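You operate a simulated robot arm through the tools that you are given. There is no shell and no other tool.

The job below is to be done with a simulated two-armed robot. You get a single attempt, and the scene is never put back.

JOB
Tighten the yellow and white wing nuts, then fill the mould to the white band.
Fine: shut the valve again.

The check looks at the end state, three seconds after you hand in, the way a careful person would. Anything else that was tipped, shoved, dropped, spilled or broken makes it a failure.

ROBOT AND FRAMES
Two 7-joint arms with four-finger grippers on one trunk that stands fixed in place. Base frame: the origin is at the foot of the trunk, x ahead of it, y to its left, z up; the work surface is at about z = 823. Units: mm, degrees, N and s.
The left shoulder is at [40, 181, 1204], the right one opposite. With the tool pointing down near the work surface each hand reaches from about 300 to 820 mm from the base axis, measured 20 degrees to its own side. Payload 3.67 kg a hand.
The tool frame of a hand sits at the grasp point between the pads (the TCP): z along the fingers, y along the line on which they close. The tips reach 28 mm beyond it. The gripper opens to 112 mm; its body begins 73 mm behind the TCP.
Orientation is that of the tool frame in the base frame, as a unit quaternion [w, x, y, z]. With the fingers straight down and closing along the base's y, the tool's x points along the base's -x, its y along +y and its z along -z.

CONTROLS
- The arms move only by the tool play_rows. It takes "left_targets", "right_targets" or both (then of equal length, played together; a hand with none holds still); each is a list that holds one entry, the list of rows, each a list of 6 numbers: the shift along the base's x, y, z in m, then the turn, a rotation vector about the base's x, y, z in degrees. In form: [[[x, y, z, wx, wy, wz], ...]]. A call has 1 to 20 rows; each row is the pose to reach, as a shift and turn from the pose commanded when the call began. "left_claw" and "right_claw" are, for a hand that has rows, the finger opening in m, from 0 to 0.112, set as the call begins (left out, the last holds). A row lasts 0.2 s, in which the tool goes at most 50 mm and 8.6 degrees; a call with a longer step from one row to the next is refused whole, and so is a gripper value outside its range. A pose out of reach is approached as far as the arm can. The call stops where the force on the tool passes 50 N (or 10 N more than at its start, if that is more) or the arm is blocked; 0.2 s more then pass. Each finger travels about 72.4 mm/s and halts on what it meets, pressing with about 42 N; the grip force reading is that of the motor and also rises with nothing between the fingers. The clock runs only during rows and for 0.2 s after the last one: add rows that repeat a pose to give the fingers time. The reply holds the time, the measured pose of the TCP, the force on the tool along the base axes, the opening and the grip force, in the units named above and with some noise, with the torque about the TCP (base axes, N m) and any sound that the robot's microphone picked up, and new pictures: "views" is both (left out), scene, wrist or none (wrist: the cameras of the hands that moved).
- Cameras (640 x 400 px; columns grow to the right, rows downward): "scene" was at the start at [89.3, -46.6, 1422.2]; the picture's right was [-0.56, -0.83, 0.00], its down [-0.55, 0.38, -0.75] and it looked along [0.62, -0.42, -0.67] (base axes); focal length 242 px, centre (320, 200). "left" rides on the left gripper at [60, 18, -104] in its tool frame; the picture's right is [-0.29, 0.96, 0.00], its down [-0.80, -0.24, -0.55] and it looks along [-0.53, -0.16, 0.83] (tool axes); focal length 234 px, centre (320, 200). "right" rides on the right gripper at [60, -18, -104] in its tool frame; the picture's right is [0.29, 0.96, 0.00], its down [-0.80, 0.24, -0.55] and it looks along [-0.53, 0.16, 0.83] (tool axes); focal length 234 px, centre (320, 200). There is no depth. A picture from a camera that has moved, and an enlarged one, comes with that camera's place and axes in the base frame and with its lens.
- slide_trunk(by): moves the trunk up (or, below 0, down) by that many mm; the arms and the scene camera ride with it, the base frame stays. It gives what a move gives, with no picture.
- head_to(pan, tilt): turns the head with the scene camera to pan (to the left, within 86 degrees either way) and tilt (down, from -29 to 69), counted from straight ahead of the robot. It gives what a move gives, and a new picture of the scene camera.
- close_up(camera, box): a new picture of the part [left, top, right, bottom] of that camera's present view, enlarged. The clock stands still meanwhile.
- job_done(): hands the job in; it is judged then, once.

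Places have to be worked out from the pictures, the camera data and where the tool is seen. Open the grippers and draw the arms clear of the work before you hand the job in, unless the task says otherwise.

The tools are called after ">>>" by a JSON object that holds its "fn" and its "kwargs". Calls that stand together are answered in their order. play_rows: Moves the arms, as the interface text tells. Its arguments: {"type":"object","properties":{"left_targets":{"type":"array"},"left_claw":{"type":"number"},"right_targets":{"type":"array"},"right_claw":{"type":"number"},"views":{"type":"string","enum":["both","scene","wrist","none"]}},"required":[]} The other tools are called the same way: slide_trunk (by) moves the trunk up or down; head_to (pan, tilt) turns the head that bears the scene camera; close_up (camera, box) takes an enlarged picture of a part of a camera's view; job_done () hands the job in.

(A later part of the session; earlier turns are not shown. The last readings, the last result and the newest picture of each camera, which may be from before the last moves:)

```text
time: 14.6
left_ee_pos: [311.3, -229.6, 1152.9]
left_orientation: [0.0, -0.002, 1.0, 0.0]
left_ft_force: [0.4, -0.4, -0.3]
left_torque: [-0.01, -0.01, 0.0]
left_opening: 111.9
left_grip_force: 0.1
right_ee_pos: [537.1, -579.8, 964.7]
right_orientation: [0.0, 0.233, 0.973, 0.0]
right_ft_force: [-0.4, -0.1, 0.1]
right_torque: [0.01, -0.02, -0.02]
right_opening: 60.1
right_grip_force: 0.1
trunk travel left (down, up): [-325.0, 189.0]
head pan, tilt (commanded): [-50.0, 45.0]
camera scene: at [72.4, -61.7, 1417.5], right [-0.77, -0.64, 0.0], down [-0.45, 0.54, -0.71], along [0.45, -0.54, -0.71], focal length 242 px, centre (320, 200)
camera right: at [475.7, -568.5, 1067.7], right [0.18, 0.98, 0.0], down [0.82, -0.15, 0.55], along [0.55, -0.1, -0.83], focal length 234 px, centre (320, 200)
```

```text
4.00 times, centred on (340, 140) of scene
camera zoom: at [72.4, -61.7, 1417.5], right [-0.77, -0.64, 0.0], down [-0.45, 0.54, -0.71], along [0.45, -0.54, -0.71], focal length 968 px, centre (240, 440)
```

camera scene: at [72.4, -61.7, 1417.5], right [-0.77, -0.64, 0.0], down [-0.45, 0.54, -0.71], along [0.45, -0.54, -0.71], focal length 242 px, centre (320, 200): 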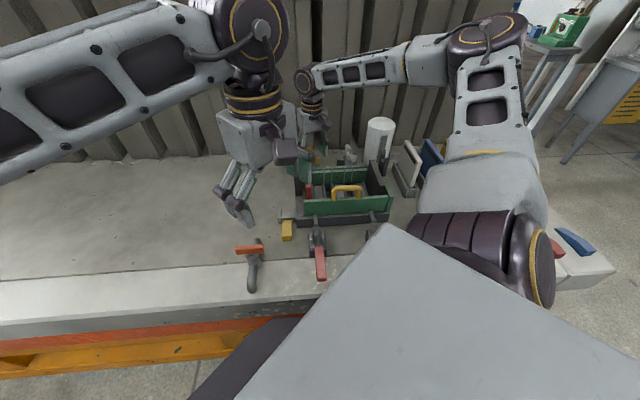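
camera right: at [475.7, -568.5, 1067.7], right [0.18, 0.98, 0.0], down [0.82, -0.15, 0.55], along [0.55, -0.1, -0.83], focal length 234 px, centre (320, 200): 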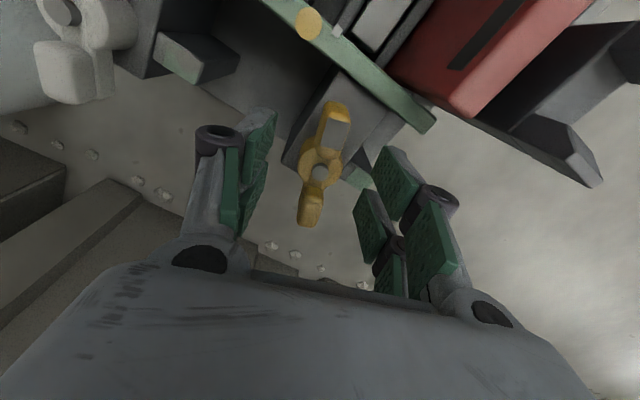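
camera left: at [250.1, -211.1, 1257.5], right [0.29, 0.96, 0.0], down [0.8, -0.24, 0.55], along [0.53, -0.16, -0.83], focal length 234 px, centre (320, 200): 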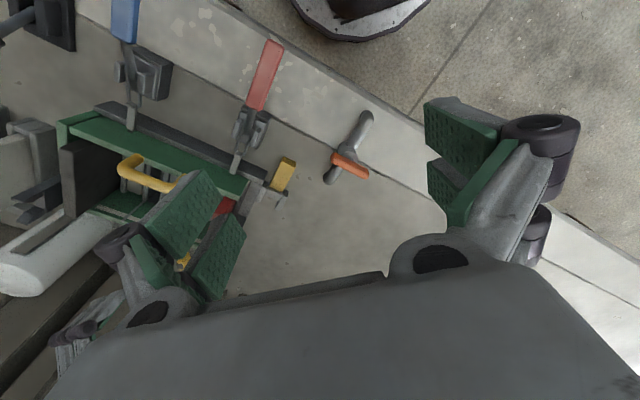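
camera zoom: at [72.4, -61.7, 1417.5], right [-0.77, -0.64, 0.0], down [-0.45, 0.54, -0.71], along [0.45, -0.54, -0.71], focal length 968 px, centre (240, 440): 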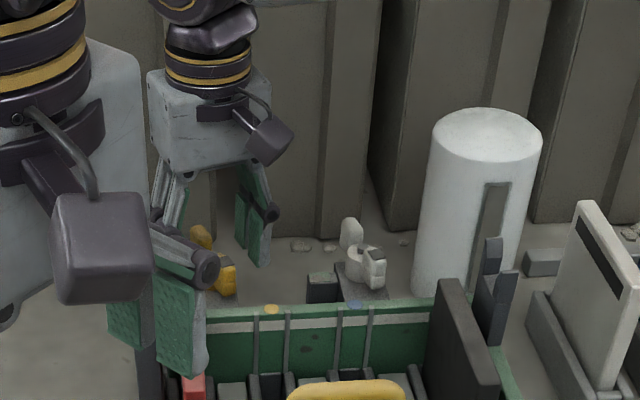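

The bar lies exactly along the pad plane, centred. I close the fingers on the wings.

>>> {"fn": "play_rows", "kwargs": {"right_targets": [[[0, 0, 0, 0, 0, 0], [0, 0, 0, 0, 0, 0], [0, 0, 0, 0, 0, 0], [0, 0, 0, 0, 0, 0], [0, 0, 0, 0, 0, 0]]], "right_claw": 0.0, "views": "wrist"}}

>>> {"fn": "close_up", "kwargs": {"camera": "right", "box": [210, 100, 430, 260]}}

```text
time: 15.8
left_ee_pos: [313.2, -228.6, 1153.2]
left_orientation: [0.001, -0.001, 1.0, 0.0]
left_ft_force: [0.5, -0.5, -0.9]
left_torque: [0.03, 0.02, 0.02]
left_opening: 112.0
left_grip_force: 0.1
right_ee_pos: [537.0, -579.5, 964.7]
right_orientation: [0.0, 0.233, 0.973, 0.0]
right_ft_force: [0.8, 0.3, -1.4]
right_torque: [-0.02, -0.28, 0.02]
right_opening: 25.0
right_grip_force: 44.6
trunk travel left (down, up): [-325.0, 189.0]
head pan, tilt (commanded): [-50.0, 45.0]
camera right: at [475.9, -568.5, 1067.8], right [0.18, 0.98, 0.0], down [0.82, -0.15, 0.55], along [0.55, -0.1, -0.83], focal length 234 px, centre (320, 200)
```

right: 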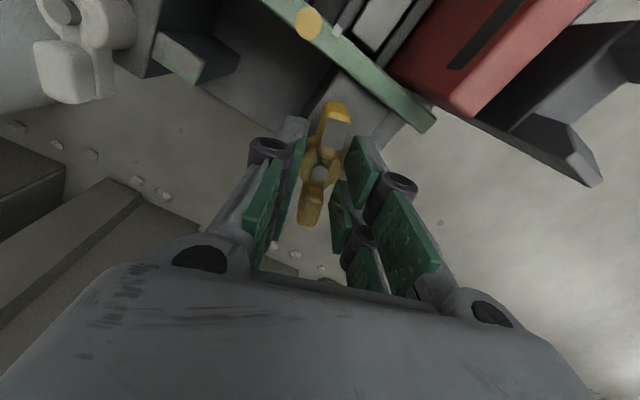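

```text
2.50 times, centred on (320, 180) of right
camera zoom: at [475.9, -568.5, 1067.8], right [0.18, 0.98, 0.0], down [0.82, -0.15, 0.55], along [0.55, -0.1, -0.83], focal length 585 px, centre (320, 250)
```

zoom: 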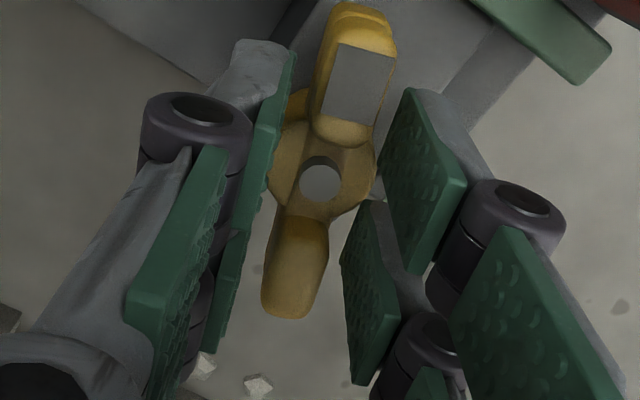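

The fingers halted at 25 mm on the hub, with the wings between the pads. I turn the hand clockwise (seen from above) slowly by 32° and watch torque and the marker.

>>> {"fn": "play_rows", "kwargs": {"right_targets": [[[0, 0, 0, 0, 0, -4], [0, 0, 0, 0, 0, -8], [0, 0, 0, 0, 0, -12], [0, 0, 0, 0, 0, -16], [0, 0, 0, 0, 0, -20], [0, 0, 0, 0, 0, -24], [0, 0, 0, 0, 0, -28], [0, 0, 0, 0, 0, -32]]], "right_claw": 0.0, "views": "wrist"}}

>>> {"fn": "close_up", "kwargs": {"camera": "right", "box": [210, 100, 430, 260]}}

```text
time: 17.6
left_ee_pos: [312.2, -229.1, 1153.1]
left_orientation: [0.0, 0.0, 1.0, -0.001]
left_ft_force: [-0.1, -0.9, -0.3]
left_torque: [0.03, -0.02, 0.01]
left_opening: 112.0
left_grip_force: 0.1
right_ee_pos: [537.5, -579.4, 963.1]
right_orientation: [0.001, 0.492, 0.87, 0.0]
right_ft_force: [-0.9, -3.2, 9.6]
right_torque: [0.58, 0.59, 0.03]
right_opening: 25.4
right_grip_force: 45.0
trunk travel left (down, up): [-325.0, 189.0]
head pan, tilt (commanded): [-50.0, 45.0]
camera right: at [491.0, -537.3, 1067.6], right [0.67, 0.74, 0.0], down [0.61, -0.56, 0.56], along [0.41, -0.37, -0.83], focal length 234 px, centre (320, 200)
```

right: 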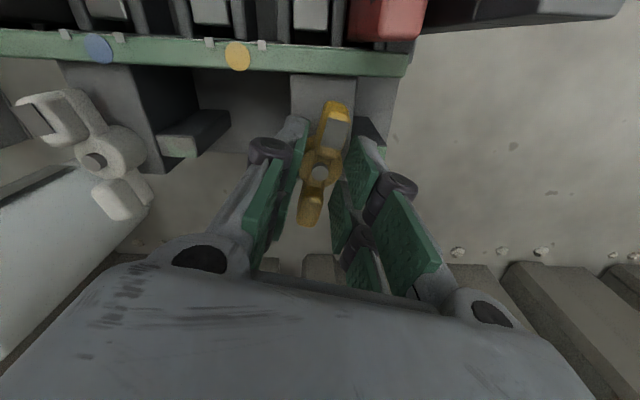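

```text
2.50 times, centred on (320, 180) of right
camera zoom: at [491.0, -537.3, 1067.6], right [0.67, 0.74, 0.0], down [0.61, -0.56, 0.56], along [0.41, -0.37, -0.83], focal length 585 px, centre (320, 250)
```

zoom: 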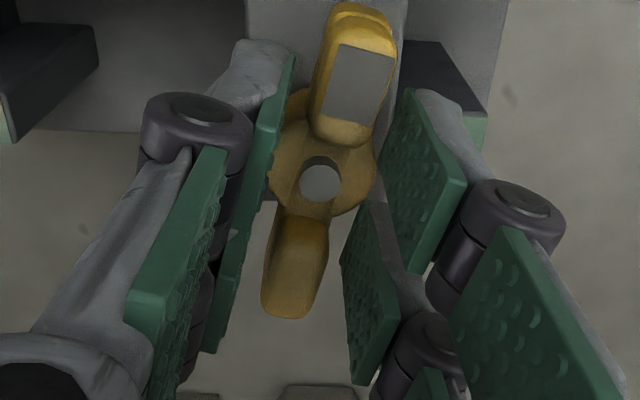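

The nut turns together with the hand (marker still between the pads), little torque about z so far. I continue clockwise another 32°.

>>> {"fn": "play_rows", "kwargs": {"right_targets": [[[0, 0, 0, 0, 0, -4], [0, 0, 0, 0, 0, -8], [0, 0, 0, 0, 0, -12], [0, 0, 0, 0, 0, -16], [0, 0, 0, 0, 0, -20], [0, 0, 0, 0, 0, -24], [0, 0, 0, 0, 0, -28], [0, 0, 0, 0, 0, -32]]], "right_claw": 0.0, "views": "wrist"}}

>>> {"fn": "close_up", "kwargs": {"camera": "right", "box": [210, 100, 430, 260]}}

```text
time: 19.4
left_ee_pos: [312.8, -228.6, 1153.8]
left_orientation: [0.0, -0.001, 1.0, 0.0]
left_ft_force: [0.7, 0.0, 0.2]
left_torque: [0.04, -0.03, 0.02]
left_opening: 112.0
left_grip_force: 0.0
right_ee_pos: [537.3, -579.5, 964.7]
right_orientation: [0.001, 0.714, 0.701, 0.0]
right_ft_force: [2.0, -0.6, 10.8]
right_torque: [-0.77, -0.11, 0.01]
right_opening: 25.0
right_grip_force: 44.8
trunk travel left (down, up): [-325.0, 189.0]
head pan, tilt (commanded): [-50.0, 45.0]
camera right: at [520.5, -519.2, 1067.7], right [0.96, 0.27, 0.0], down [0.23, -0.8, 0.55], along [0.15, -0.53, -0.83], focal length 234 px, centre (320, 200)
```

right: 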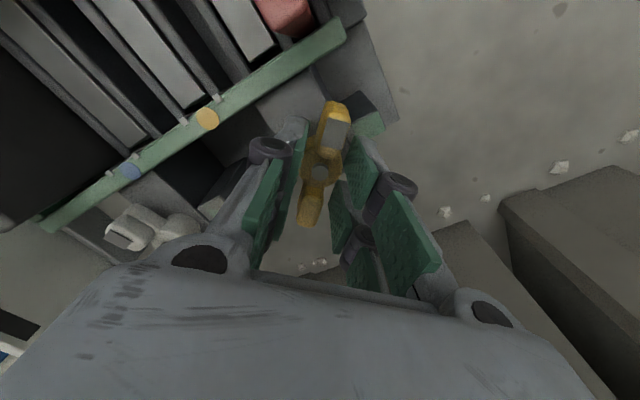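

```text
2.50 times, centred on (320, 180) of right
camera zoom: at [520.5, -519.2, 1067.7], right [0.96, 0.27, 0.0], down [0.23, -0.8, 0.55], along [0.15, -0.53, -0.83], focal length 585 px, centre (320, 250)
```

zoom: 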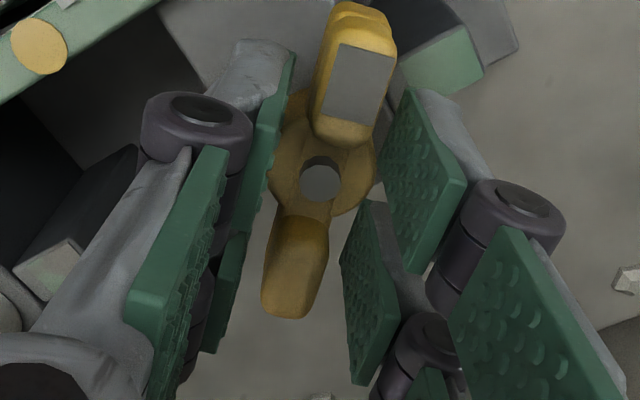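

The marker is now about 45° short of the green patch and the nut follows without slip. I continue another 32° and check again.

>>> {"fn": "play_rows", "kwargs": {"right_targets": [[[0, 0, 0, 0, 0, -4], [0, 0, 0, 0, 0, -8], [0, 0, 0, 0, 0, -12], [0, 0, 0, 0, 0, -16], [0, 0, 0, 0, 0, -20], [0, 0, 0, 0, 0, -24], [0, 0, 0, 0, 0, -28], [0, 0, 0, 0, 0, -32]]], "right_claw": 0.0, "views": "wrist"}}

>>> {"fn": "close_up", "kwargs": {"camera": "right", "box": [210, 60, 430, 220]}}

```text
time: 21.2
left_ee_pos: [311.6, -228.3, 1154.5]
left_orientation: [0.0, -0.001, 1.0, -0.001]
left_ft_force: [0.5, 0.0, 0.0]
left_torque: [-0.02, 0.0, -0.01]
left_opening: 112.0
left_grip_force: 0.1
right_ee_pos: [536.6, -580.4, 964.5]
right_orientation: [0.001, 0.879, 0.477, 0.001]
right_ft_force: [1.5, -4.1, 13.8]
right_torque: [-0.25, 0.41, -0.04]
right_opening: 24.9
right_grip_force: 45.5
trunk travel left (down, up): [-325.0, 189.0]
head pan, tilt (commanded): [-50.0, 45.0]
camera right: at [554.9, -519.3, 1067.7], right [0.96, -0.28, 0.0], down [-0.23, -0.8, 0.55], along [-0.15, -0.53, -0.83], focal length 234 px, centre (320, 200)
```

right: 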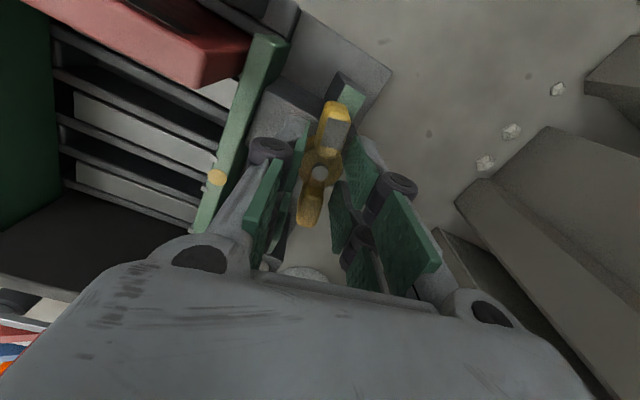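

```text
2.50 times, centred on (320, 140) of right
camera zoom: at [554.9, -519.3, 1067.7], right [0.96, -0.28, 0.0], down [-0.23, -0.8, 0.55], along [-0.15, -0.53, -0.83], focal length 585 px, centre (320, 350)
```

zoom: 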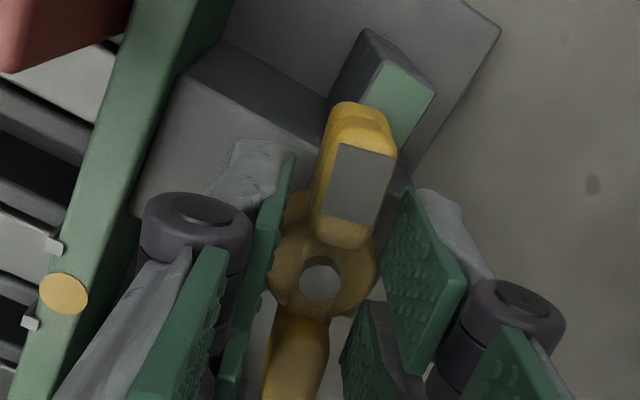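

About 13° remain until the marker points at the green patch (patch direction 45.5°, bar now about 59°). I turn the remaining amount in small steps.

>>> {"fn": "play_rows", "kwargs": {"right_targets": [[[0, 0, 0, 0, 0, -3], [0, 0, 0, 0, 0, -6], [0, 0, 0, 0, 0, -9], [0, 0, 0, 0, 0, -11], [0, 0, 0, 0, 0, -13], [0, 0, 0, 0, 0, -13]]], "right_claw": 0.0, "views": "wrist"}}

>>> {"fn": "close_up", "kwargs": {"camera": "right", "box": [210, 60, 430, 220]}}

```text
time: 22.6
left_ee_pos: [311.5, -229.0, 1153.3]
left_orientation: [0.0, -0.001, 1.0, -0.001]
left_ft_force: [0.5, -0.2, 0.9]
left_torque: [0.0, 0.03, 0.03]
left_opening: 112.1
left_grip_force: 0.0
right_ee_pos: [538.5, -579.5, 965.7]
right_orientation: [0.001, 0.927, 0.374, 0.0]
right_ft_force: [1.3, -4.7, 14.0]
right_torque: [-0.31, 0.31, 0.0]
right_opening: 25.0
right_grip_force: 45.0
trunk travel left (down, up): [-325.0, 189.0]
head pan, tilt (commanded): [-50.0, 45.0]
camera right: at [567.9, -524.8, 1067.7], right [0.87, -0.49, 0.0], down [-0.41, -0.73, 0.55], along [-0.27, -0.48, -0.83], focal length 234 px, centre (320, 200)
```

right: 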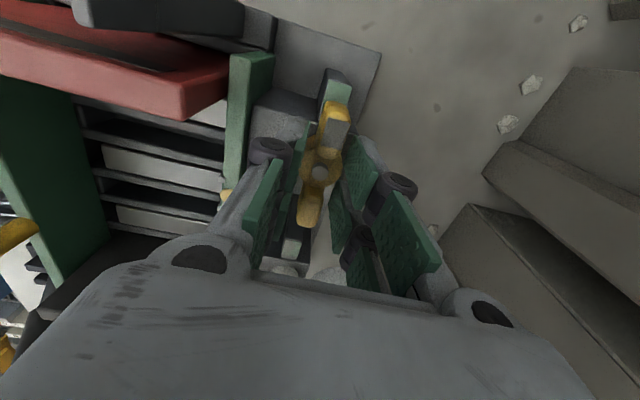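

```text
2.50 times, centred on (320, 140) of right
camera zoom: at [567.9, -524.8, 1067.7], right [0.87, -0.49, 0.0], down [-0.41, -0.73, 0.55], along [-0.27, -0.48, -0.83], focal length 585 px, centre (320, 350)
```

zoom: 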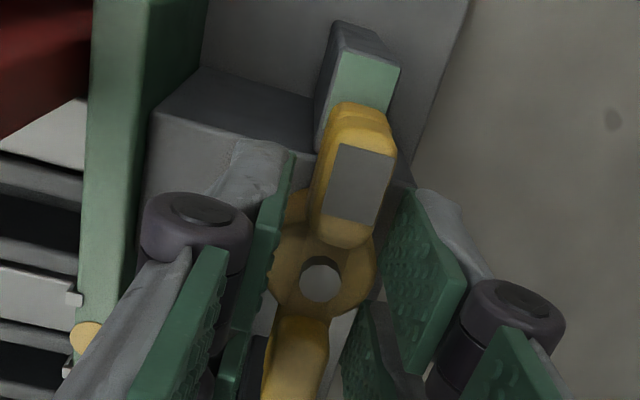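

The marker now lies along the line to the middle of the green patch. I release the yellow nut, rise straight up, and look at it from above.

>>> {"fn": "play_rows", "kwargs": {"right_targets": [[[0, 0, 0, 0, 0, 0], [0, 0, 0, 0, 0, 0], [0, 0, 0, 0, 0, 0], [0, 0, 0.01, 0, 0, 0], [0, 0, 0.04, 0, 0, 0], [0, 0, 0.08, 0, 0, 0], [0, 0, 0.115, 0, 0, 0], [0, 0, 0.115, 0, 0, 0]]], "right_claw": 0.06, "views": "wrist"}}

>>> {"fn": "close_up", "kwargs": {"camera": "right", "box": [270, 50, 370, 150]}}

```text
time: 24.4
left_ee_pos: [313.0, -229.2, 1152.5]
left_orientation: [0.0, 0.0, 1.0, 0.0]
left_ft_force: [0.5, 0.1, 0.2]
left_torque: [0.0, 0.01, 0.0]
left_opening: 111.9
left_grip_force: 0.0
right_ee_pos: [538.7, -579.0, 1079.7]
right_orientation: [-0.001, 0.927, 0.375, 0.0]
right_ft_force: [0.4, -0.6, 0.4]
right_torque: [-0.03, 0.01, 0.02]
right_opening: 60.0
right_grip_force: 0.0
trunk travel left (down, up): [-325.0, 189.0]
head pan, tilt (commanded): [-50.0, 45.0]
camera right: at [568.5, -525.2, 1182.0], right [0.87, -0.49, 0.0], down [-0.41, -0.73, 0.55], along [-0.27, -0.48, -0.83], focal length 234 px, centre (320, 200)
```

right: 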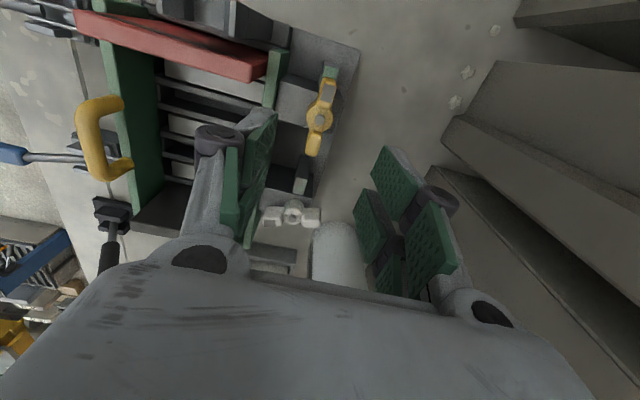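

```text
4.00 times, centred on (320, 100) of right
camera zoom: at [568.5, -525.2, 1182.0], right [0.87, -0.49, 0.0], down [-0.41, -0.73, 0.55], along [-0.27, -0.48, -0.83], focal length 937 px, centre (320, 600)
```

zoom: 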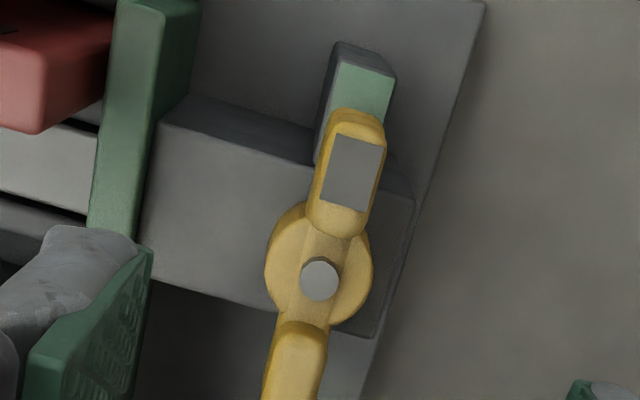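

The yellow marker now points at 45.6°, right over the green patch's middle. Next I move over the white nut (stud [444,-670,943], bar about 148°), turning the hand back by +104° at safe height.

>>> {"fn": "play_rows", "kwargs": {"right_targets": [[[-0.007, -0.007, 0, 0, 0, 8], [-0.014, -0.014, 0, 0, 0, 16], [-0.021, -0.021, 0, 0, 0, 24], [-0.028, -0.028, 0, 0, 0, 32], [-0.035, -0.035, 0, 0, 0, 40], [-0.043, -0.042, 0, 0, 0, 48], [-0.05, -0.05, 0, 0, 0, 56], [-0.057, -0.056, 0, 0, 0, 64], [-0.064, -0.063, 0, 0, 0, 72], [-0.071, -0.07, 0, 0, 0, 80], [-0.079, -0.077, 0, 0, 0, 88], [-0.087, -0.084, 0, 0, 0, 96], [-0.0942, -0.0905, 0, 0, 0, 104], [-0.0942, -0.0905, 0, 0, 0, 104], [-0.0942, -0.0905, 0, 0, 0, 104]]], "right_claw": 0.06, "views": "both"}}

>>> {"fn": "close_up", "kwargs": {"camera": "right", "box": [260, 50, 380, 170]}}

```text
time: 27.6
left_ee_pos: [312.2, -229.4, 1153.4]
left_orientation: [0.0, -0.001, 1.0, 0.0]
left_ft_force: [0.4, 0.4, -0.4]
left_torque: [0.01, 0.04, 0.02]
left_opening: 112.1
left_grip_force: 0.0
right_ee_pos: [443.3, -670.0, 1078.9]
right_orientation: [0.0, 0.274, 0.962, 0.0]
right_ft_force: [-0.4, -0.5, -0.9]
right_torque: [0.01, 0.02, -0.03]
right_opening: 60.0
right_grip_force: 0.1
trunk travel left (down, up): [-325.0, 189.0]
head pan, tilt (commanded): [-50.0, 45.0]
camera scene: at [72.4, -61.7, 1417.5], right [-0.77, -0.64, 0.0], down [-0.45, 0.54, -0.71], along [0.45, -0.54, -0.71], focal length 242 px, centre (320, 200)
camera right: at [383.1, -654.5, 1181.6], right [0.26, 0.97, 0.0], down [0.8, -0.22, 0.55], along [0.53, -0.14, -0.83], focal length 234 px, centre (320, 200)
```

scene: 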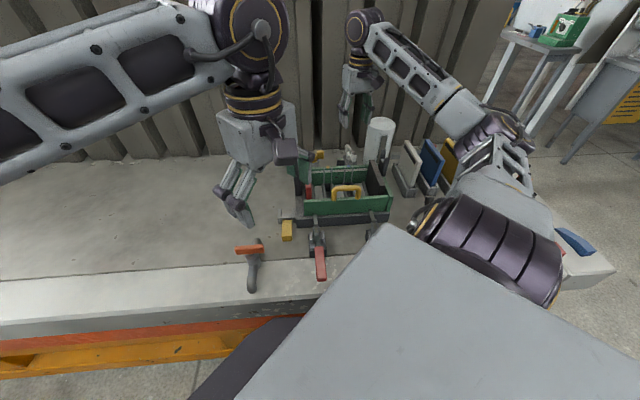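
right: 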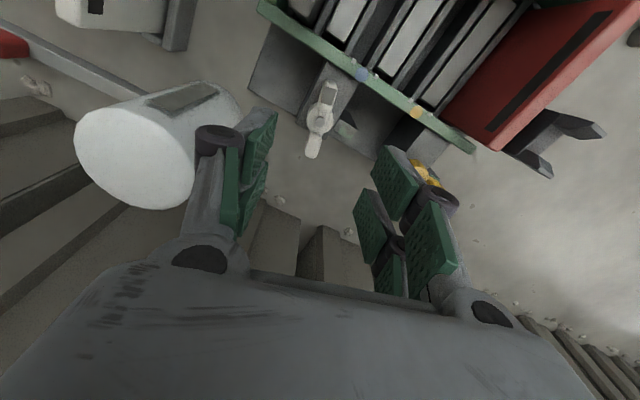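

```text
3.33 times, centred on (320, 110) of right
camera zoom: at [383.1, -654.5, 1181.6], right [0.26, 0.97, 0.0], down [0.8, -0.22, 0.55], along [0.53, -0.14, -0.83], focal length 781 px, centre (320, 500)
```

zoom: 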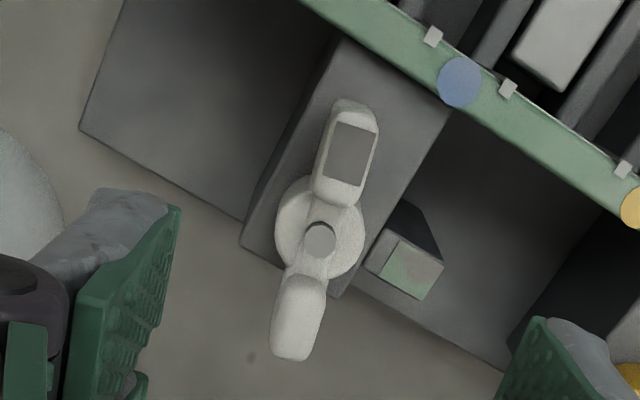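

The white nut is aligned with the pad plane; the stud is about 2 mm further in x than the tool axis. I correct that and descend to TCP z≈965.

>>> {"fn": "play_rows", "kwargs": {"right_targets": [[[0.002, -0.0007, -0.03, 0, 0, 0], [0.002, -0.0007, -0.06, 0, 0, 0], [0.002, -0.0007, -0.085, 0, 0, 0], [0.002, -0.0007, -0.1, 0, 0, 0], [0.002, -0.0007, -0.11, 0, 0, 0], [0.002, -0.0007, -0.1145, 0, 0, 0], [0.002, -0.0007, -0.1145, 0, 0, 0]]], "right_claw": 0.06, "views": "wrist"}}

>>> {"fn": "close_up", "kwargs": {"camera": "right", "box": [210, 100, 430, 260]}}

```text
time: 29.2
left_ee_pos: [312.6, -229.2, 1153.1]
left_orientation: [0.0, -0.002, 1.0, 0.0]
left_ft_force: [-0.7, 0.2, -0.2]
left_torque: [0.01, -0.02, -0.01]
left_opening: 112.1
left_grip_force: 0.0
right_ee_pos: [445.5, -671.7, 963.7]
right_orientation: [0.0, 0.276, 0.961, 0.0]
right_ft_force: [-0.5, -0.3, 0.2]
right_torque: [-0.02, -0.01, 0.0]
right_opening: 59.7
right_grip_force: 0.2
trunk travel left (down, up): [-325.0, 189.0]
head pan, tilt (commanded): [-50.0, 45.0]
camera right: at [385.3, -654.3, 1067.0], right [0.26, 0.96, 0.0], down [0.8, -0.22, 0.55], along [0.53, -0.14, -0.83], focal length 234 px, centre (320, 200)
```

right: 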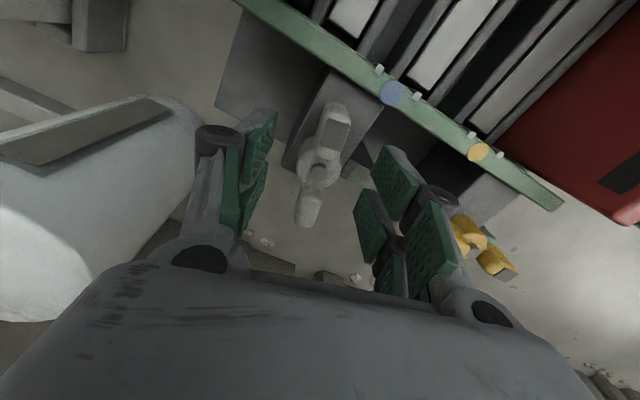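

```text
2.50 times, centred on (320, 180) of right
camera zoom: at [385.3, -654.3, 1067.0], right [0.26, 0.96, 0.0], down [0.8, -0.22, 0.55], along [0.53, -0.14, -0.83], focal length 585 px, centre (320, 250)
```

zoom: 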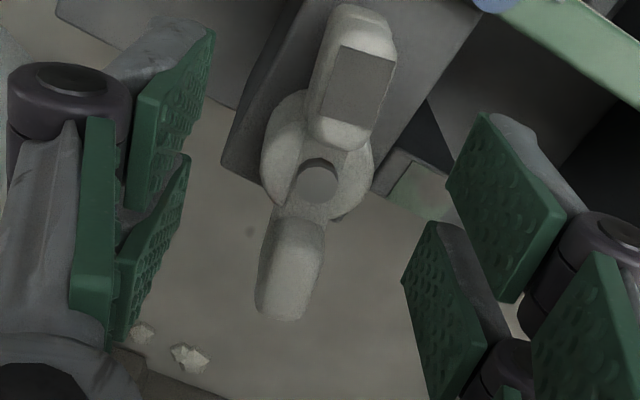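

Aligned within 1 mm. I make a tiny y correction and close on the white nut.

>>> {"fn": "play_rows", "kwargs": {"right_targets": [[[-0.0002, -0.0009, 0, 0, 0, 0], [-0.0002, -0.0009, 0, 0, 0, 0], [-0.0002, -0.0009, 0, 0, 0, 0], [-0.0002, -0.0009, 0, 0, 0, 0], [-0.0002, -0.0009, 0, 0, 0, 0]]], "right_claw": 0.0, "views": "none"}}

>>> {"fn": "close_up", "kwargs": {"camera": "right", "box": [210, 100, 430, 260]}}

```text
time: 30.4
left_ee_pos: [312.4, -228.0, 1153.5]
left_orientation: [0.0, 0.0, 1.0, 0.0]
left_ft_force: [1.0, 0.0, 0.1]
left_torque: [0.01, 0.01, 0.01]
left_opening: 112.1
left_grip_force: 0.1
right_ee_pos: [446.0, -671.4, 963.8]
right_orientation: [-0.001, 0.275, 0.961, -0.001]
right_ft_force: [-0.1, 6.7, -3.0]
right_torque: [-0.02, -0.35, 0.02]
right_opening: 25.0
right_grip_force: 45.1
trunk travel left (down, up): [-325.0, 189.0]
head pan, tilt (commanded): [-50.0, 45.0]
```

```text
2.50 times, centred on (320, 180) of right
camera zoom: at [385.4, -655.2, 1067.3], right [0.26, 0.97, 0.0], down [0.8, -0.22, 0.55], along [0.53, -0.14, -0.83], focal length 585 px, centre (320, 250)
```

zoom: 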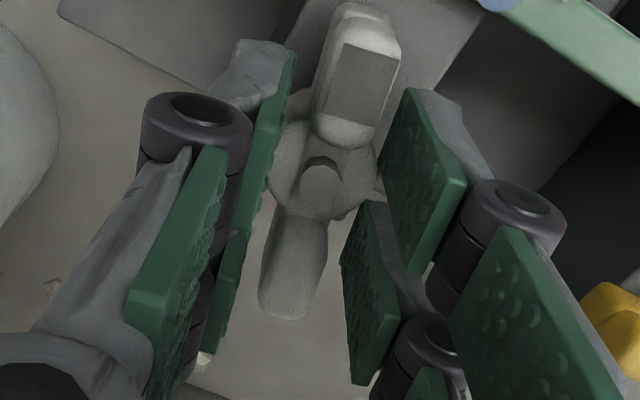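

The white nut is held at 25 mm on the hub. I turn clockwise by 32° first and check.

>>> {"fn": "play_rows", "kwargs": {"right_targets": [[[0, 0, 0, 0, 0, -4], [0, 0, 0, 0, 0, -8], [0, 0, 0, 0, 0, -12], [0, 0, 0, 0, 0, -16], [0, 0, 0, 0, 0, -20], [0, 0, 0, 0, 0, -24], [0, 0, 0, 0, 0, -28], [0, 0, 0, 0, 0, -32]]], "right_claw": 0.0, "views": "wrist"}}

>>> {"fn": "close_up", "kwargs": {"camera": "right", "box": [210, 80, 430, 240]}}

```text
time: 32.2
left_ee_pos: [311.9, -229.8, 1154.6]
left_orientation: [0.0, -0.001, 1.0, 0.0]
left_ft_force: [-0.7, 0.2, 0.8]
left_torque: [-0.02, -0.02, -0.01]
left_opening: 111.8
left_grip_force: 0.1
right_ee_pos: [445.4, -671.5, 964.2]
right_orientation: [0.0, 0.53, 0.848, 0.0]
right_ft_force: [-0.1, 5.4, -4.0]
right_torque: [-0.51, -0.66, 0.0]
right_opening: 25.0
right_grip_force: 45.0
trunk travel left (down, up): [-325.0, 189.0]
head pan, tilt (commanded): [-50.0, 45.0]
camera right: at [403.2, -625.5, 1067.2], right [0.73, 0.68, 0.0], down [0.56, -0.61, 0.55], along [0.38, -0.41, -0.83], focal length 234 px, centre (320, 200)
```

right: 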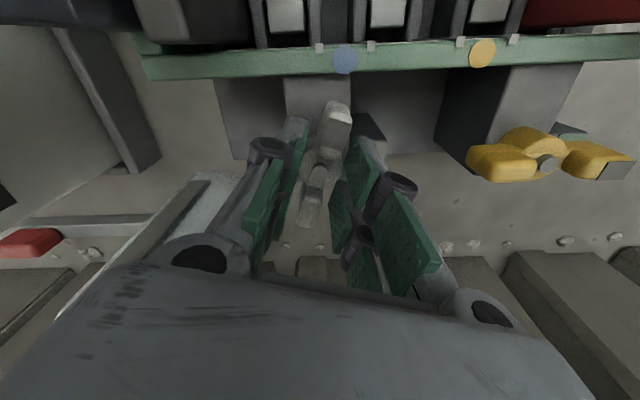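

```text
2.50 times, centred on (320, 160) of right
camera zoom: at [403.2, -625.5, 1067.2], right [0.73, 0.68, 0.0], down [0.56, -0.61, 0.55], along [0.38, -0.41, -0.83], focal length 585 px, centre (320, 300)
```

zoom: 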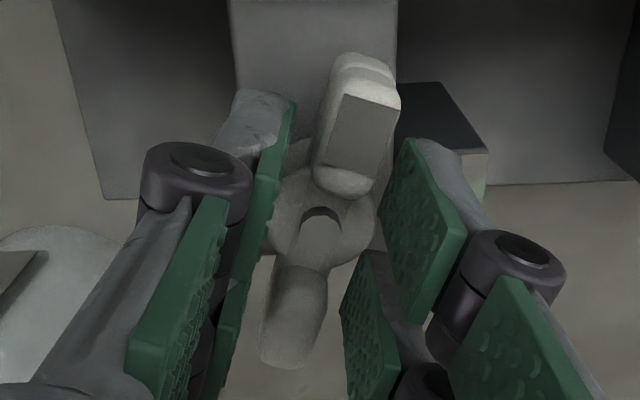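

The nut follows. I continue clockwise by 64° more.

>>> {"fn": "play_rows", "kwargs": {"right_targets": [[[0, 0, 0, 0, 0, -4], [0, 0, 0, 0, 0, -8], [0, 0, 0, 0, 0, -12], [0, 0, 0, 0, 0, -16], [0, 0, 0, 0, 0, -20], [0, 0, 0, 0, 0, -24], [0, 0, 0, 0, 0, -28], [0, 0, 0, 0, 0, -32], [0, 0, 0, 0, 0, -36], [0, 0, 0, 0, 0, -40], [0, 0, 0, 0, 0, -44], [0, 0, 0, 0, 0, -48], [0, 0, 0, 0, 0, -52], [0, 0, 0, 0, 0, -56], [0, 0, 0, 0, 0, -60], [0, 0, 0, 0, 0, -64]]], "right_claw": 0.0, "views": "wrist"}}

>>> {"fn": "close_up", "kwargs": {"camera": "right", "box": [210, 60, 430, 220]}}

```text
time: 35.6
left_ee_pos: [313.9, -228.9, 1152.9]
left_orientation: [0.0, -0.001, 1.0, -0.001]
left_ft_force: [-0.2, -0.2, -1.3]
left_torque: [-0.01, 0.02, -0.01]
left_opening: 112.1
left_grip_force: 0.0
right_ee_pos: [446.1, -671.1, 963.4]
right_orientation: [0.001, 0.899, 0.438, 0.0]
right_ft_force: [-1.1, 4.8, -0.9]
right_torque: [-0.22, -0.22, 0.03]
right_opening: 25.0
right_grip_force: 45.7
trunk travel left (down, up): [-325.0, 189.0]
head pan, tilt (commanded): [-50.0, 45.0]
camera right: at [468.3, -613.1, 1067.2], right [0.93, -0.36, 0.0], down [-0.3, -0.78, 0.55], along [-0.2, -0.52, -0.83], focal length 234 px, centre (320, 200)
```

right: 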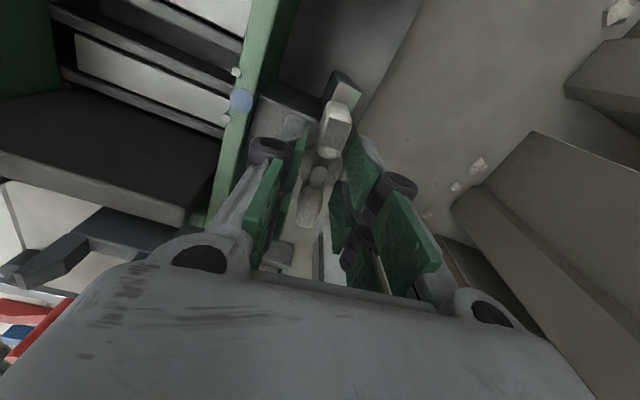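

```text
2.50 times, centred on (320, 140) of right
camera zoom: at [468.3, -613.1, 1067.2], right [0.93, -0.36, 0.0], down [-0.3, -0.78, 0.55], along [-0.2, -0.52, -0.83], focal length 585 px, centre (320, 350)
```

zoom: 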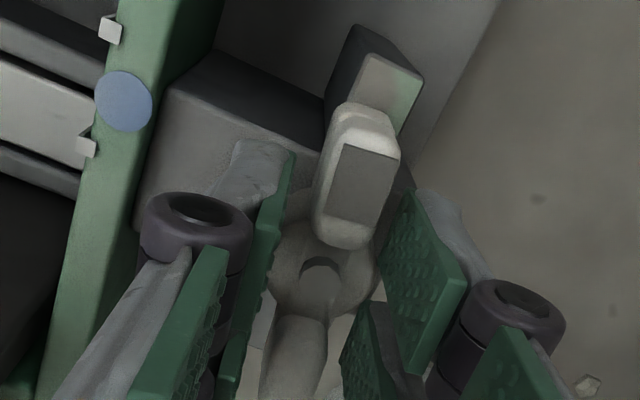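

The white bar is at about 52°; 6.5° more brings the marker over the green patch. I do that, then open and rise.

>>> {"fn": "play_rows", "kwargs": {"right_targets": [[[0, 0, 0, 0, 0, -3], [0, 0, 0, 0, 0, -6], [0, 0, 0, 0, 0, -6.7], [0, 0, 0, 0, 0, -6.7]]], "right_claw": 0.0, "views": "none"}}

>>> {"fn": "play_rows", "kwargs": {"right_targets": [[[0, 0, 0, 0, 0, 0], [0, 0, 0, 0, 0, 0], [0, 0, 0, 0, 0, 0], [0, 0, 0.01, 0, 0, 0], [0, 0, 0.04, 0, 0, 0], [0, 0, 0.08, 0, 0, 0], [0, 0, 0.115, 0, 0, 0], [0, 0, 0.115, 0, 0, 0]]], "right_claw": 0.06, "views": "wrist"}}

>>> {"fn": "close_up", "kwargs": {"camera": "right", "box": [270, 50, 370, 150]}}

```text
time: 36.6
left_ee_pos: [313.0, -229.5, 1154.0]
left_orientation: [0.001, -0.001, 1.0, 0.001]
left_ft_force: [0.9, 0.4, 0.1]
left_torque: [0.0, 0.05, 0.02]
left_opening: 112.1
left_grip_force: 0.3
right_ee_pos: [446.3, -670.9, 964.0]
right_orientation: [0.0, 0.923, 0.385, 0.0]
right_ft_force: [-0.6, 5.0, 0.7]
right_torque: [0.07, 0.05, 0.02]
right_opening: 25.1
right_grip_force: 45.4
trunk travel left (down, up): [-325.0, 189.0]
head pan, tilt (commanded): [-50.0, 45.0]
```

```text
time: 38.4
left_ee_pos: [312.5, -229.0, 1153.4]
left_orientation: [0.0, -0.001, 1.0, 0.0]
left_ft_force: [0.1, 0.2, 0.0]
left_torque: [0.0, -0.04, -0.03]
left_opening: 112.1
left_grip_force: 0.1
right_ee_pos: [445.3, -671.1, 1079.7]
right_orientation: [0.0, 0.923, 0.385, 0.0]
right_ft_force: [0.1, 0.0, 0.2]
right_torque: [0.02, 0.04, 0.0]
right_opening: 60.2
right_grip_force: 0.0
trunk travel left (down, up): [-325.0, 189.0]
head pan, tilt (commanded): [-50.0, 45.0]
camera right: at [473.1, -615.5, 1182.0], right [0.88, -0.47, 0.0], down [-0.39, -0.74, 0.55], along [-0.26, -0.49, -0.83], focal length 234 px, centre (320, 200)
```

right: 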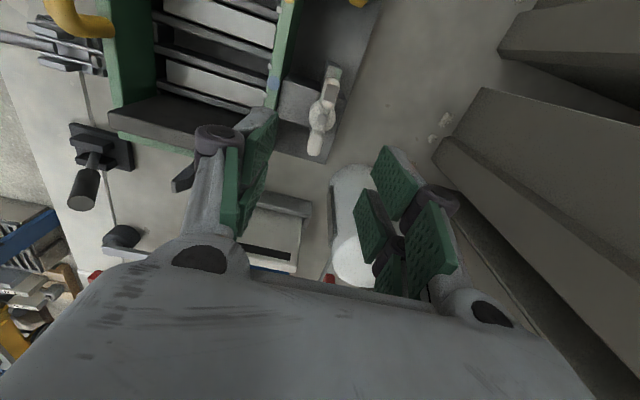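

```text
4.00 times, centred on (320, 100) of right
camera zoom: at [473.1, -615.5, 1182.0], right [0.88, -0.47, 0.0], down [-0.39, -0.74, 0.55], along [-0.26, -0.49, -0.83], focal length 937 px, centre (320, 600)
```

zoom: 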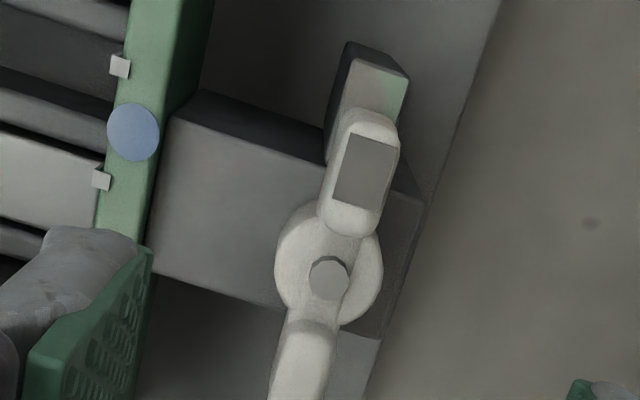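

I zoom further on the white nut's patch to verify which part is green.

>>> {"fn": "close_up", "kwargs": {"camera": "right", "box": [310, 55, 350, 95]}}

>>> {"fn": "close_up", "kwargs": {"camera": "right", "box": [300, 60, 360, 160]}}

```text
10.00 times, centred on (330, 75) of right
camera zoom: at [473.1, -615.5, 1182.0], right [0.88, -0.47, 0.0], down [-0.39, -0.74, 0.55], along [-0.26, -0.49, -0.83], focal length 2342 px, centre (220, 1450)
```

zoom: 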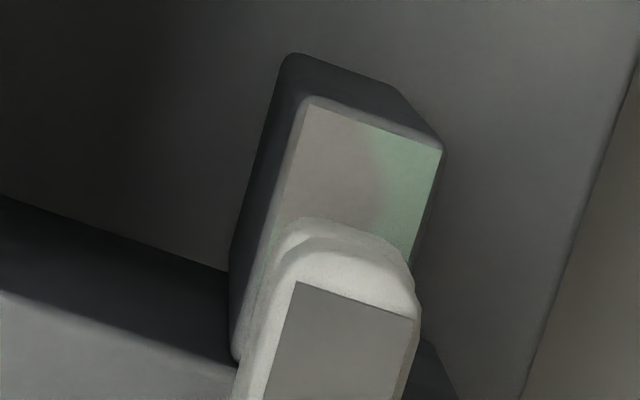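

```text
4.00 times, centred on (330, 110) of right
camera zoom: at [473.1, -615.5, 1182.0], right [0.88, -0.47, 0.0], down [-0.39, -0.74, 0.55], along [-0.26, -0.49, -0.83], focal length 937 px, centre (280, 560)
```

zoom: 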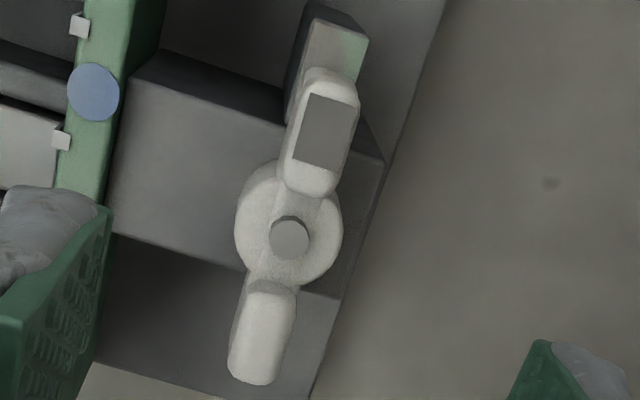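

Both markers are centred over their patches. Now I move the right hand up and back to a spot where its camera sees the mould's inner back wall and white band, out of the scene camera's line of sight.

>>> {"fn": "play_rows", "kwargs": {"right_targets": [[[0, 0, 0.04, 0, 0, 0], [0, 0, 0.08, 0, 0, 7], [-0.01, 0.02, 0.1, 0, 0, 14], [-0.02, 0.04, 0.1, 0, 0, 21], [-0.03, 0.06, 0.1, 0, 0, 28], [-0.04, 0.08, 0.1, 0, 0, 35], [-0.05, 0.1, 0.1, 0, 0, 42], [-0.065, 0.12, 0.1, 0, 0, 49], [-0.08, 0.14, 0.1, 0, 0, 56], [-0.09, 0.165, 0.1, 0, 0, 63], [-0.1, 0.187, 0.1, 0, 0, 70], [-0.1, 0.187, 0.1, 0, 0, 74], [-0.1, 0.187, 0.1, 0, 0, 74]]], "right_claw": 0.112, "views": "both"}}

>>> {"fn": "close_up", "kwargs": {"camera": "right", "box": [220, 60, 440, 220]}}

>>> {"fn": "close_up", "kwargs": {"camera": "scene", "box": [270, 130, 410, 230]}}

```text
time: 40.6
left_ee_pos: [311.7, -230.2, 1152.6]
left_orientation: [-0.001, -0.001, 1.0, 0.0]
left_ft_force: [-0.7, 0.5, -0.6]
left_torque: [0.01, 0.01, -0.04]
left_opening: 112.0
left_grip_force: 0.1
right_ee_pos: [330.5, -508.2, 960.6]
right_orientation: [-0.231, 0.587, 0.753, -0.186]
right_ft_force: [3.1, -4.3, -4.0]
right_torque: [-0.28, 0.05, -0.23]
right_opening: 111.9
right_grip_force: 0.1
right hand out of reach, approached as far as the arm can: row 2, 3, 4, 5, 6, 7, 8, 9, 10
trunk travel left (down, up): [-325.0, 189.0]
head pan, tilt (commanded): [-50.0, 45.0]
stopped in row 10 (right hand): the force on the tool passed its limit at 97 N (the readings are from after the stop); the commanded pose is now the measured one
camera scene: at [73.6, -63.2, 1417.3], right [-0.77, -0.64, 0.0], down [-0.46, 0.54, -0.71], along [0.45, -0.54, -0.71], focal length 242 px, centre (320, 200)
camera right: at [363.4, -453.9, 1062.3], right [0.71, 0.51, -0.49], down [0.67, -0.71, 0.22], along [-0.24, -0.48, -0.84], focal length 234 px, centre (320, 200)
```

scene: 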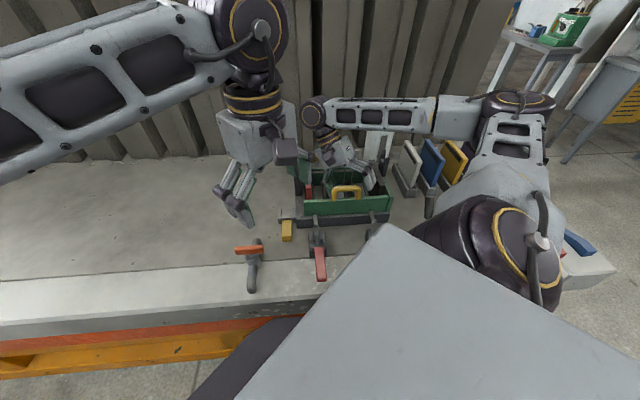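
right: 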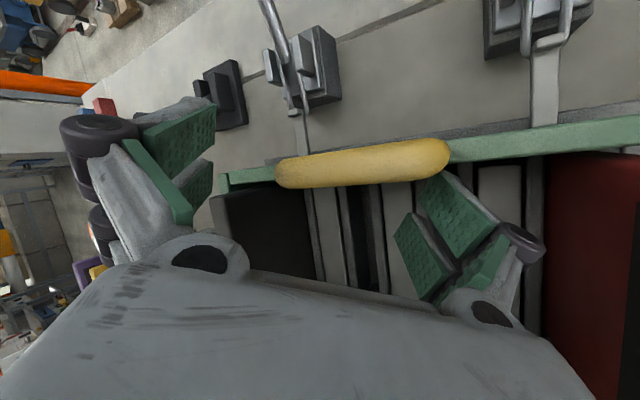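

```text
2.50 times, centred on (330, 140) of right
camera zoom: at [363.4, -453.9, 1062.3], right [0.71, 0.51, -0.49], down [0.67, -0.71, 0.22], along [-0.24, -0.48, -0.84], focal length 585 px, centre (295, 350)
```

zoom: 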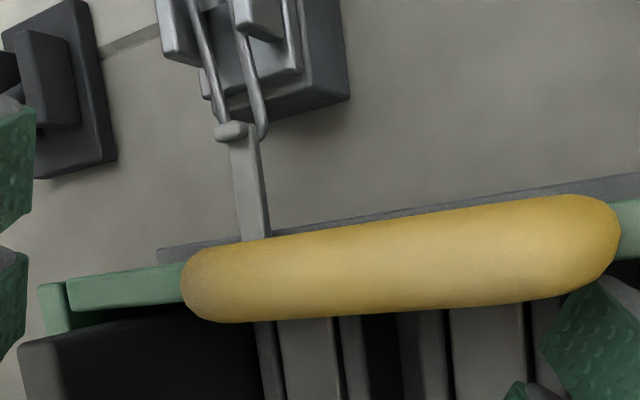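

```text
4.00 times, centred on (340, 180) of scene
camera zoom: at [73.6, -63.2, 1417.3], right [-0.77, -0.64, 0.0], down [-0.46, 0.54, -0.71], along [0.45, -0.54, -0.71], focal length 968 px, centre (240, 280)
```

zoom: 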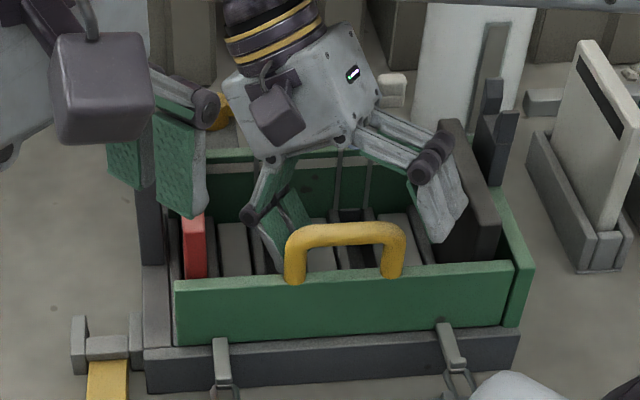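

The hand ended up out of reach, dropped and tilted, and touched something with a brief 97 N; the mould, handle and plates appear unmoved compared with earlier pictures. I lift the right hand straight up slowly in its present attitude and check.

>>> {"fn": "play_rows", "kwargs": {"right_targets": [[[0, 0, 0.008, 0, 0, 0], [0, 0, 0.016, 0, 0, 0], [0, 0, 0.026, 0, 0, 0], [0, 0, 0.036, 0, 0, 0], [0, 0, 0.046, 0, 0, 0]]], "views": "both"}}

>>> {"fn": "close_up", "kwargs": {"camera": "scene", "box": [270, 110, 410, 210]}}

```text
time: 41.8
left_ee_pos: [311.7, -228.8, 1153.8]
left_orientation: [0.0, 0.0, 1.0, 0.0]
left_ft_force: [-0.9, 0.1, -0.3]
left_torque: [0.0, -0.04, -0.04]
left_opening: 112.0
left_grip_force: 0.2
right_ee_pos: [347.9, -495.7, 992.0]
right_orientation: [-0.231, 0.587, 0.754, -0.186]
right_ft_force: [0.3, 0.1, -0.2]
right_torque: [-0.02, -0.03, 0.02]
right_opening: 112.0
right_grip_force: 0.0
right hand out of reach, approached as far as the arm can: row 1, 2, 3, 4, 5
trunk travel left (down, up): [-325.0, 189.0]
head pan, tilt (commanded): [-50.0, 45.0]
camera scene: at [71.6, -60.7, 1417.6], right [-0.77, -0.64, 0.0], down [-0.45, 0.54, -0.71], along [0.45, -0.54, -0.71], focal length 242 px, centre (320, 200)
camera right: at [380.3, -441.3, 1094.6], right [0.71, 0.51, -0.49], down [0.67, -0.71, 0.22], along [-0.24, -0.48, -0.84], focal length 234 px, centre (320, 200)
```

scene: 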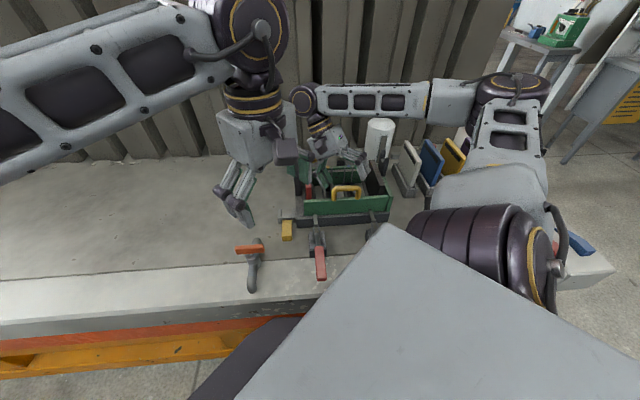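
right: 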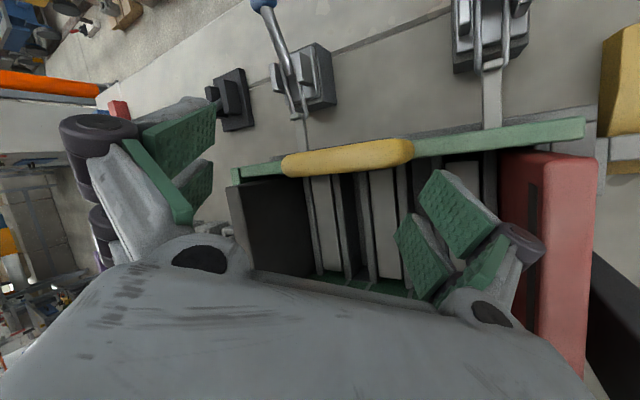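

```text
4.00 times, centred on (340, 160) of scene
camera zoom: at [71.6, -60.7, 1417.6], right [-0.77, -0.64, 0.0], down [-0.45, 0.54, -0.71], along [0.45, -0.54, -0.71], focal length 968 px, centre (240, 360)
```

zoom: 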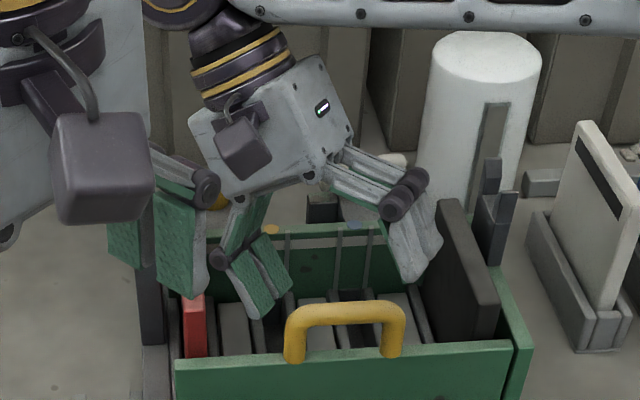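

Force is back to zero and nothing looks displaced. The tool is tilted 34° about base y, so I step it back toward vertical while rising and moving forward, toward a pose that was reachable earlier ([490,-523,1089], yaw -78), just two rows first.

>>> {"fn": "play_rows", "kwargs": {"right_targets": [[[0.02, -0.002, 0.025, 0, -5, 0], [0.045, -0.004, 0.045, 0, -10, 0], [0.065, -0.006, 0.06, 0, -14, 0], [0.065, -0.006, 0.06, 0, -14, 0]]], "views": "both"}}

```text
time: 42.8
left_ee_pos: [312.5, -229.4, 1152.4]
left_orientation: [0.0, 0.001, 1.0, 0.001]
left_ft_force: [-1.2, -0.4, 0.3]
left_torque: [0.03, -0.02, 0.01]
left_opening: 111.8
left_grip_force: 0.1
right_ee_pos: [414.1, -504.3, 1051.8]
right_orientation: [-0.136, 0.605, 0.776, -0.113]
right_ft_force: [-1.3, -0.2, 0.4]
right_torque: [-0.03, 0.0, 0.01]
right_opening: 112.0
right_grip_force: 0.0
trunk travel left (down, up): [-325.0, 189.0]
head pan, tilt (commanded): [-50.0, 45.0]
camera scene: at [72.1, -61.6, 1417.5], right [-0.77, -0.64, 0.0], down [-0.45, 0.54, -0.71], along [0.45, -0.54, -0.71], focal length 242 px, centre (320, 200)
camera right: at [420.6, -449.6, 1159.5], right [0.8, 0.51, -0.31], down [0.59, -0.71, 0.38], along [-0.02, -0.48, -0.87], focal length 234 px, centre (320, 200)
```

scene: 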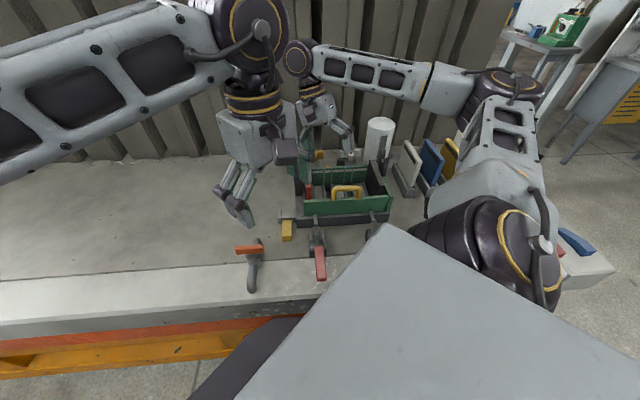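
right: 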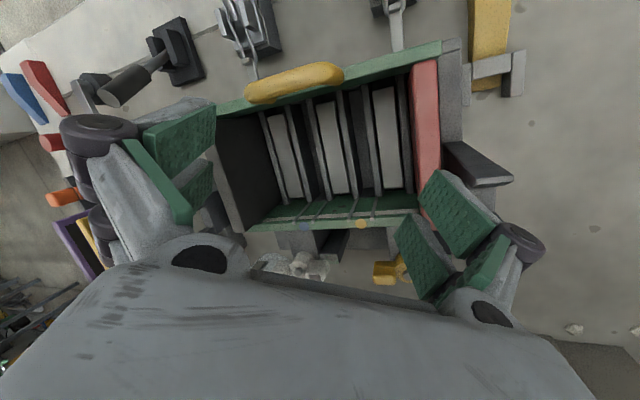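

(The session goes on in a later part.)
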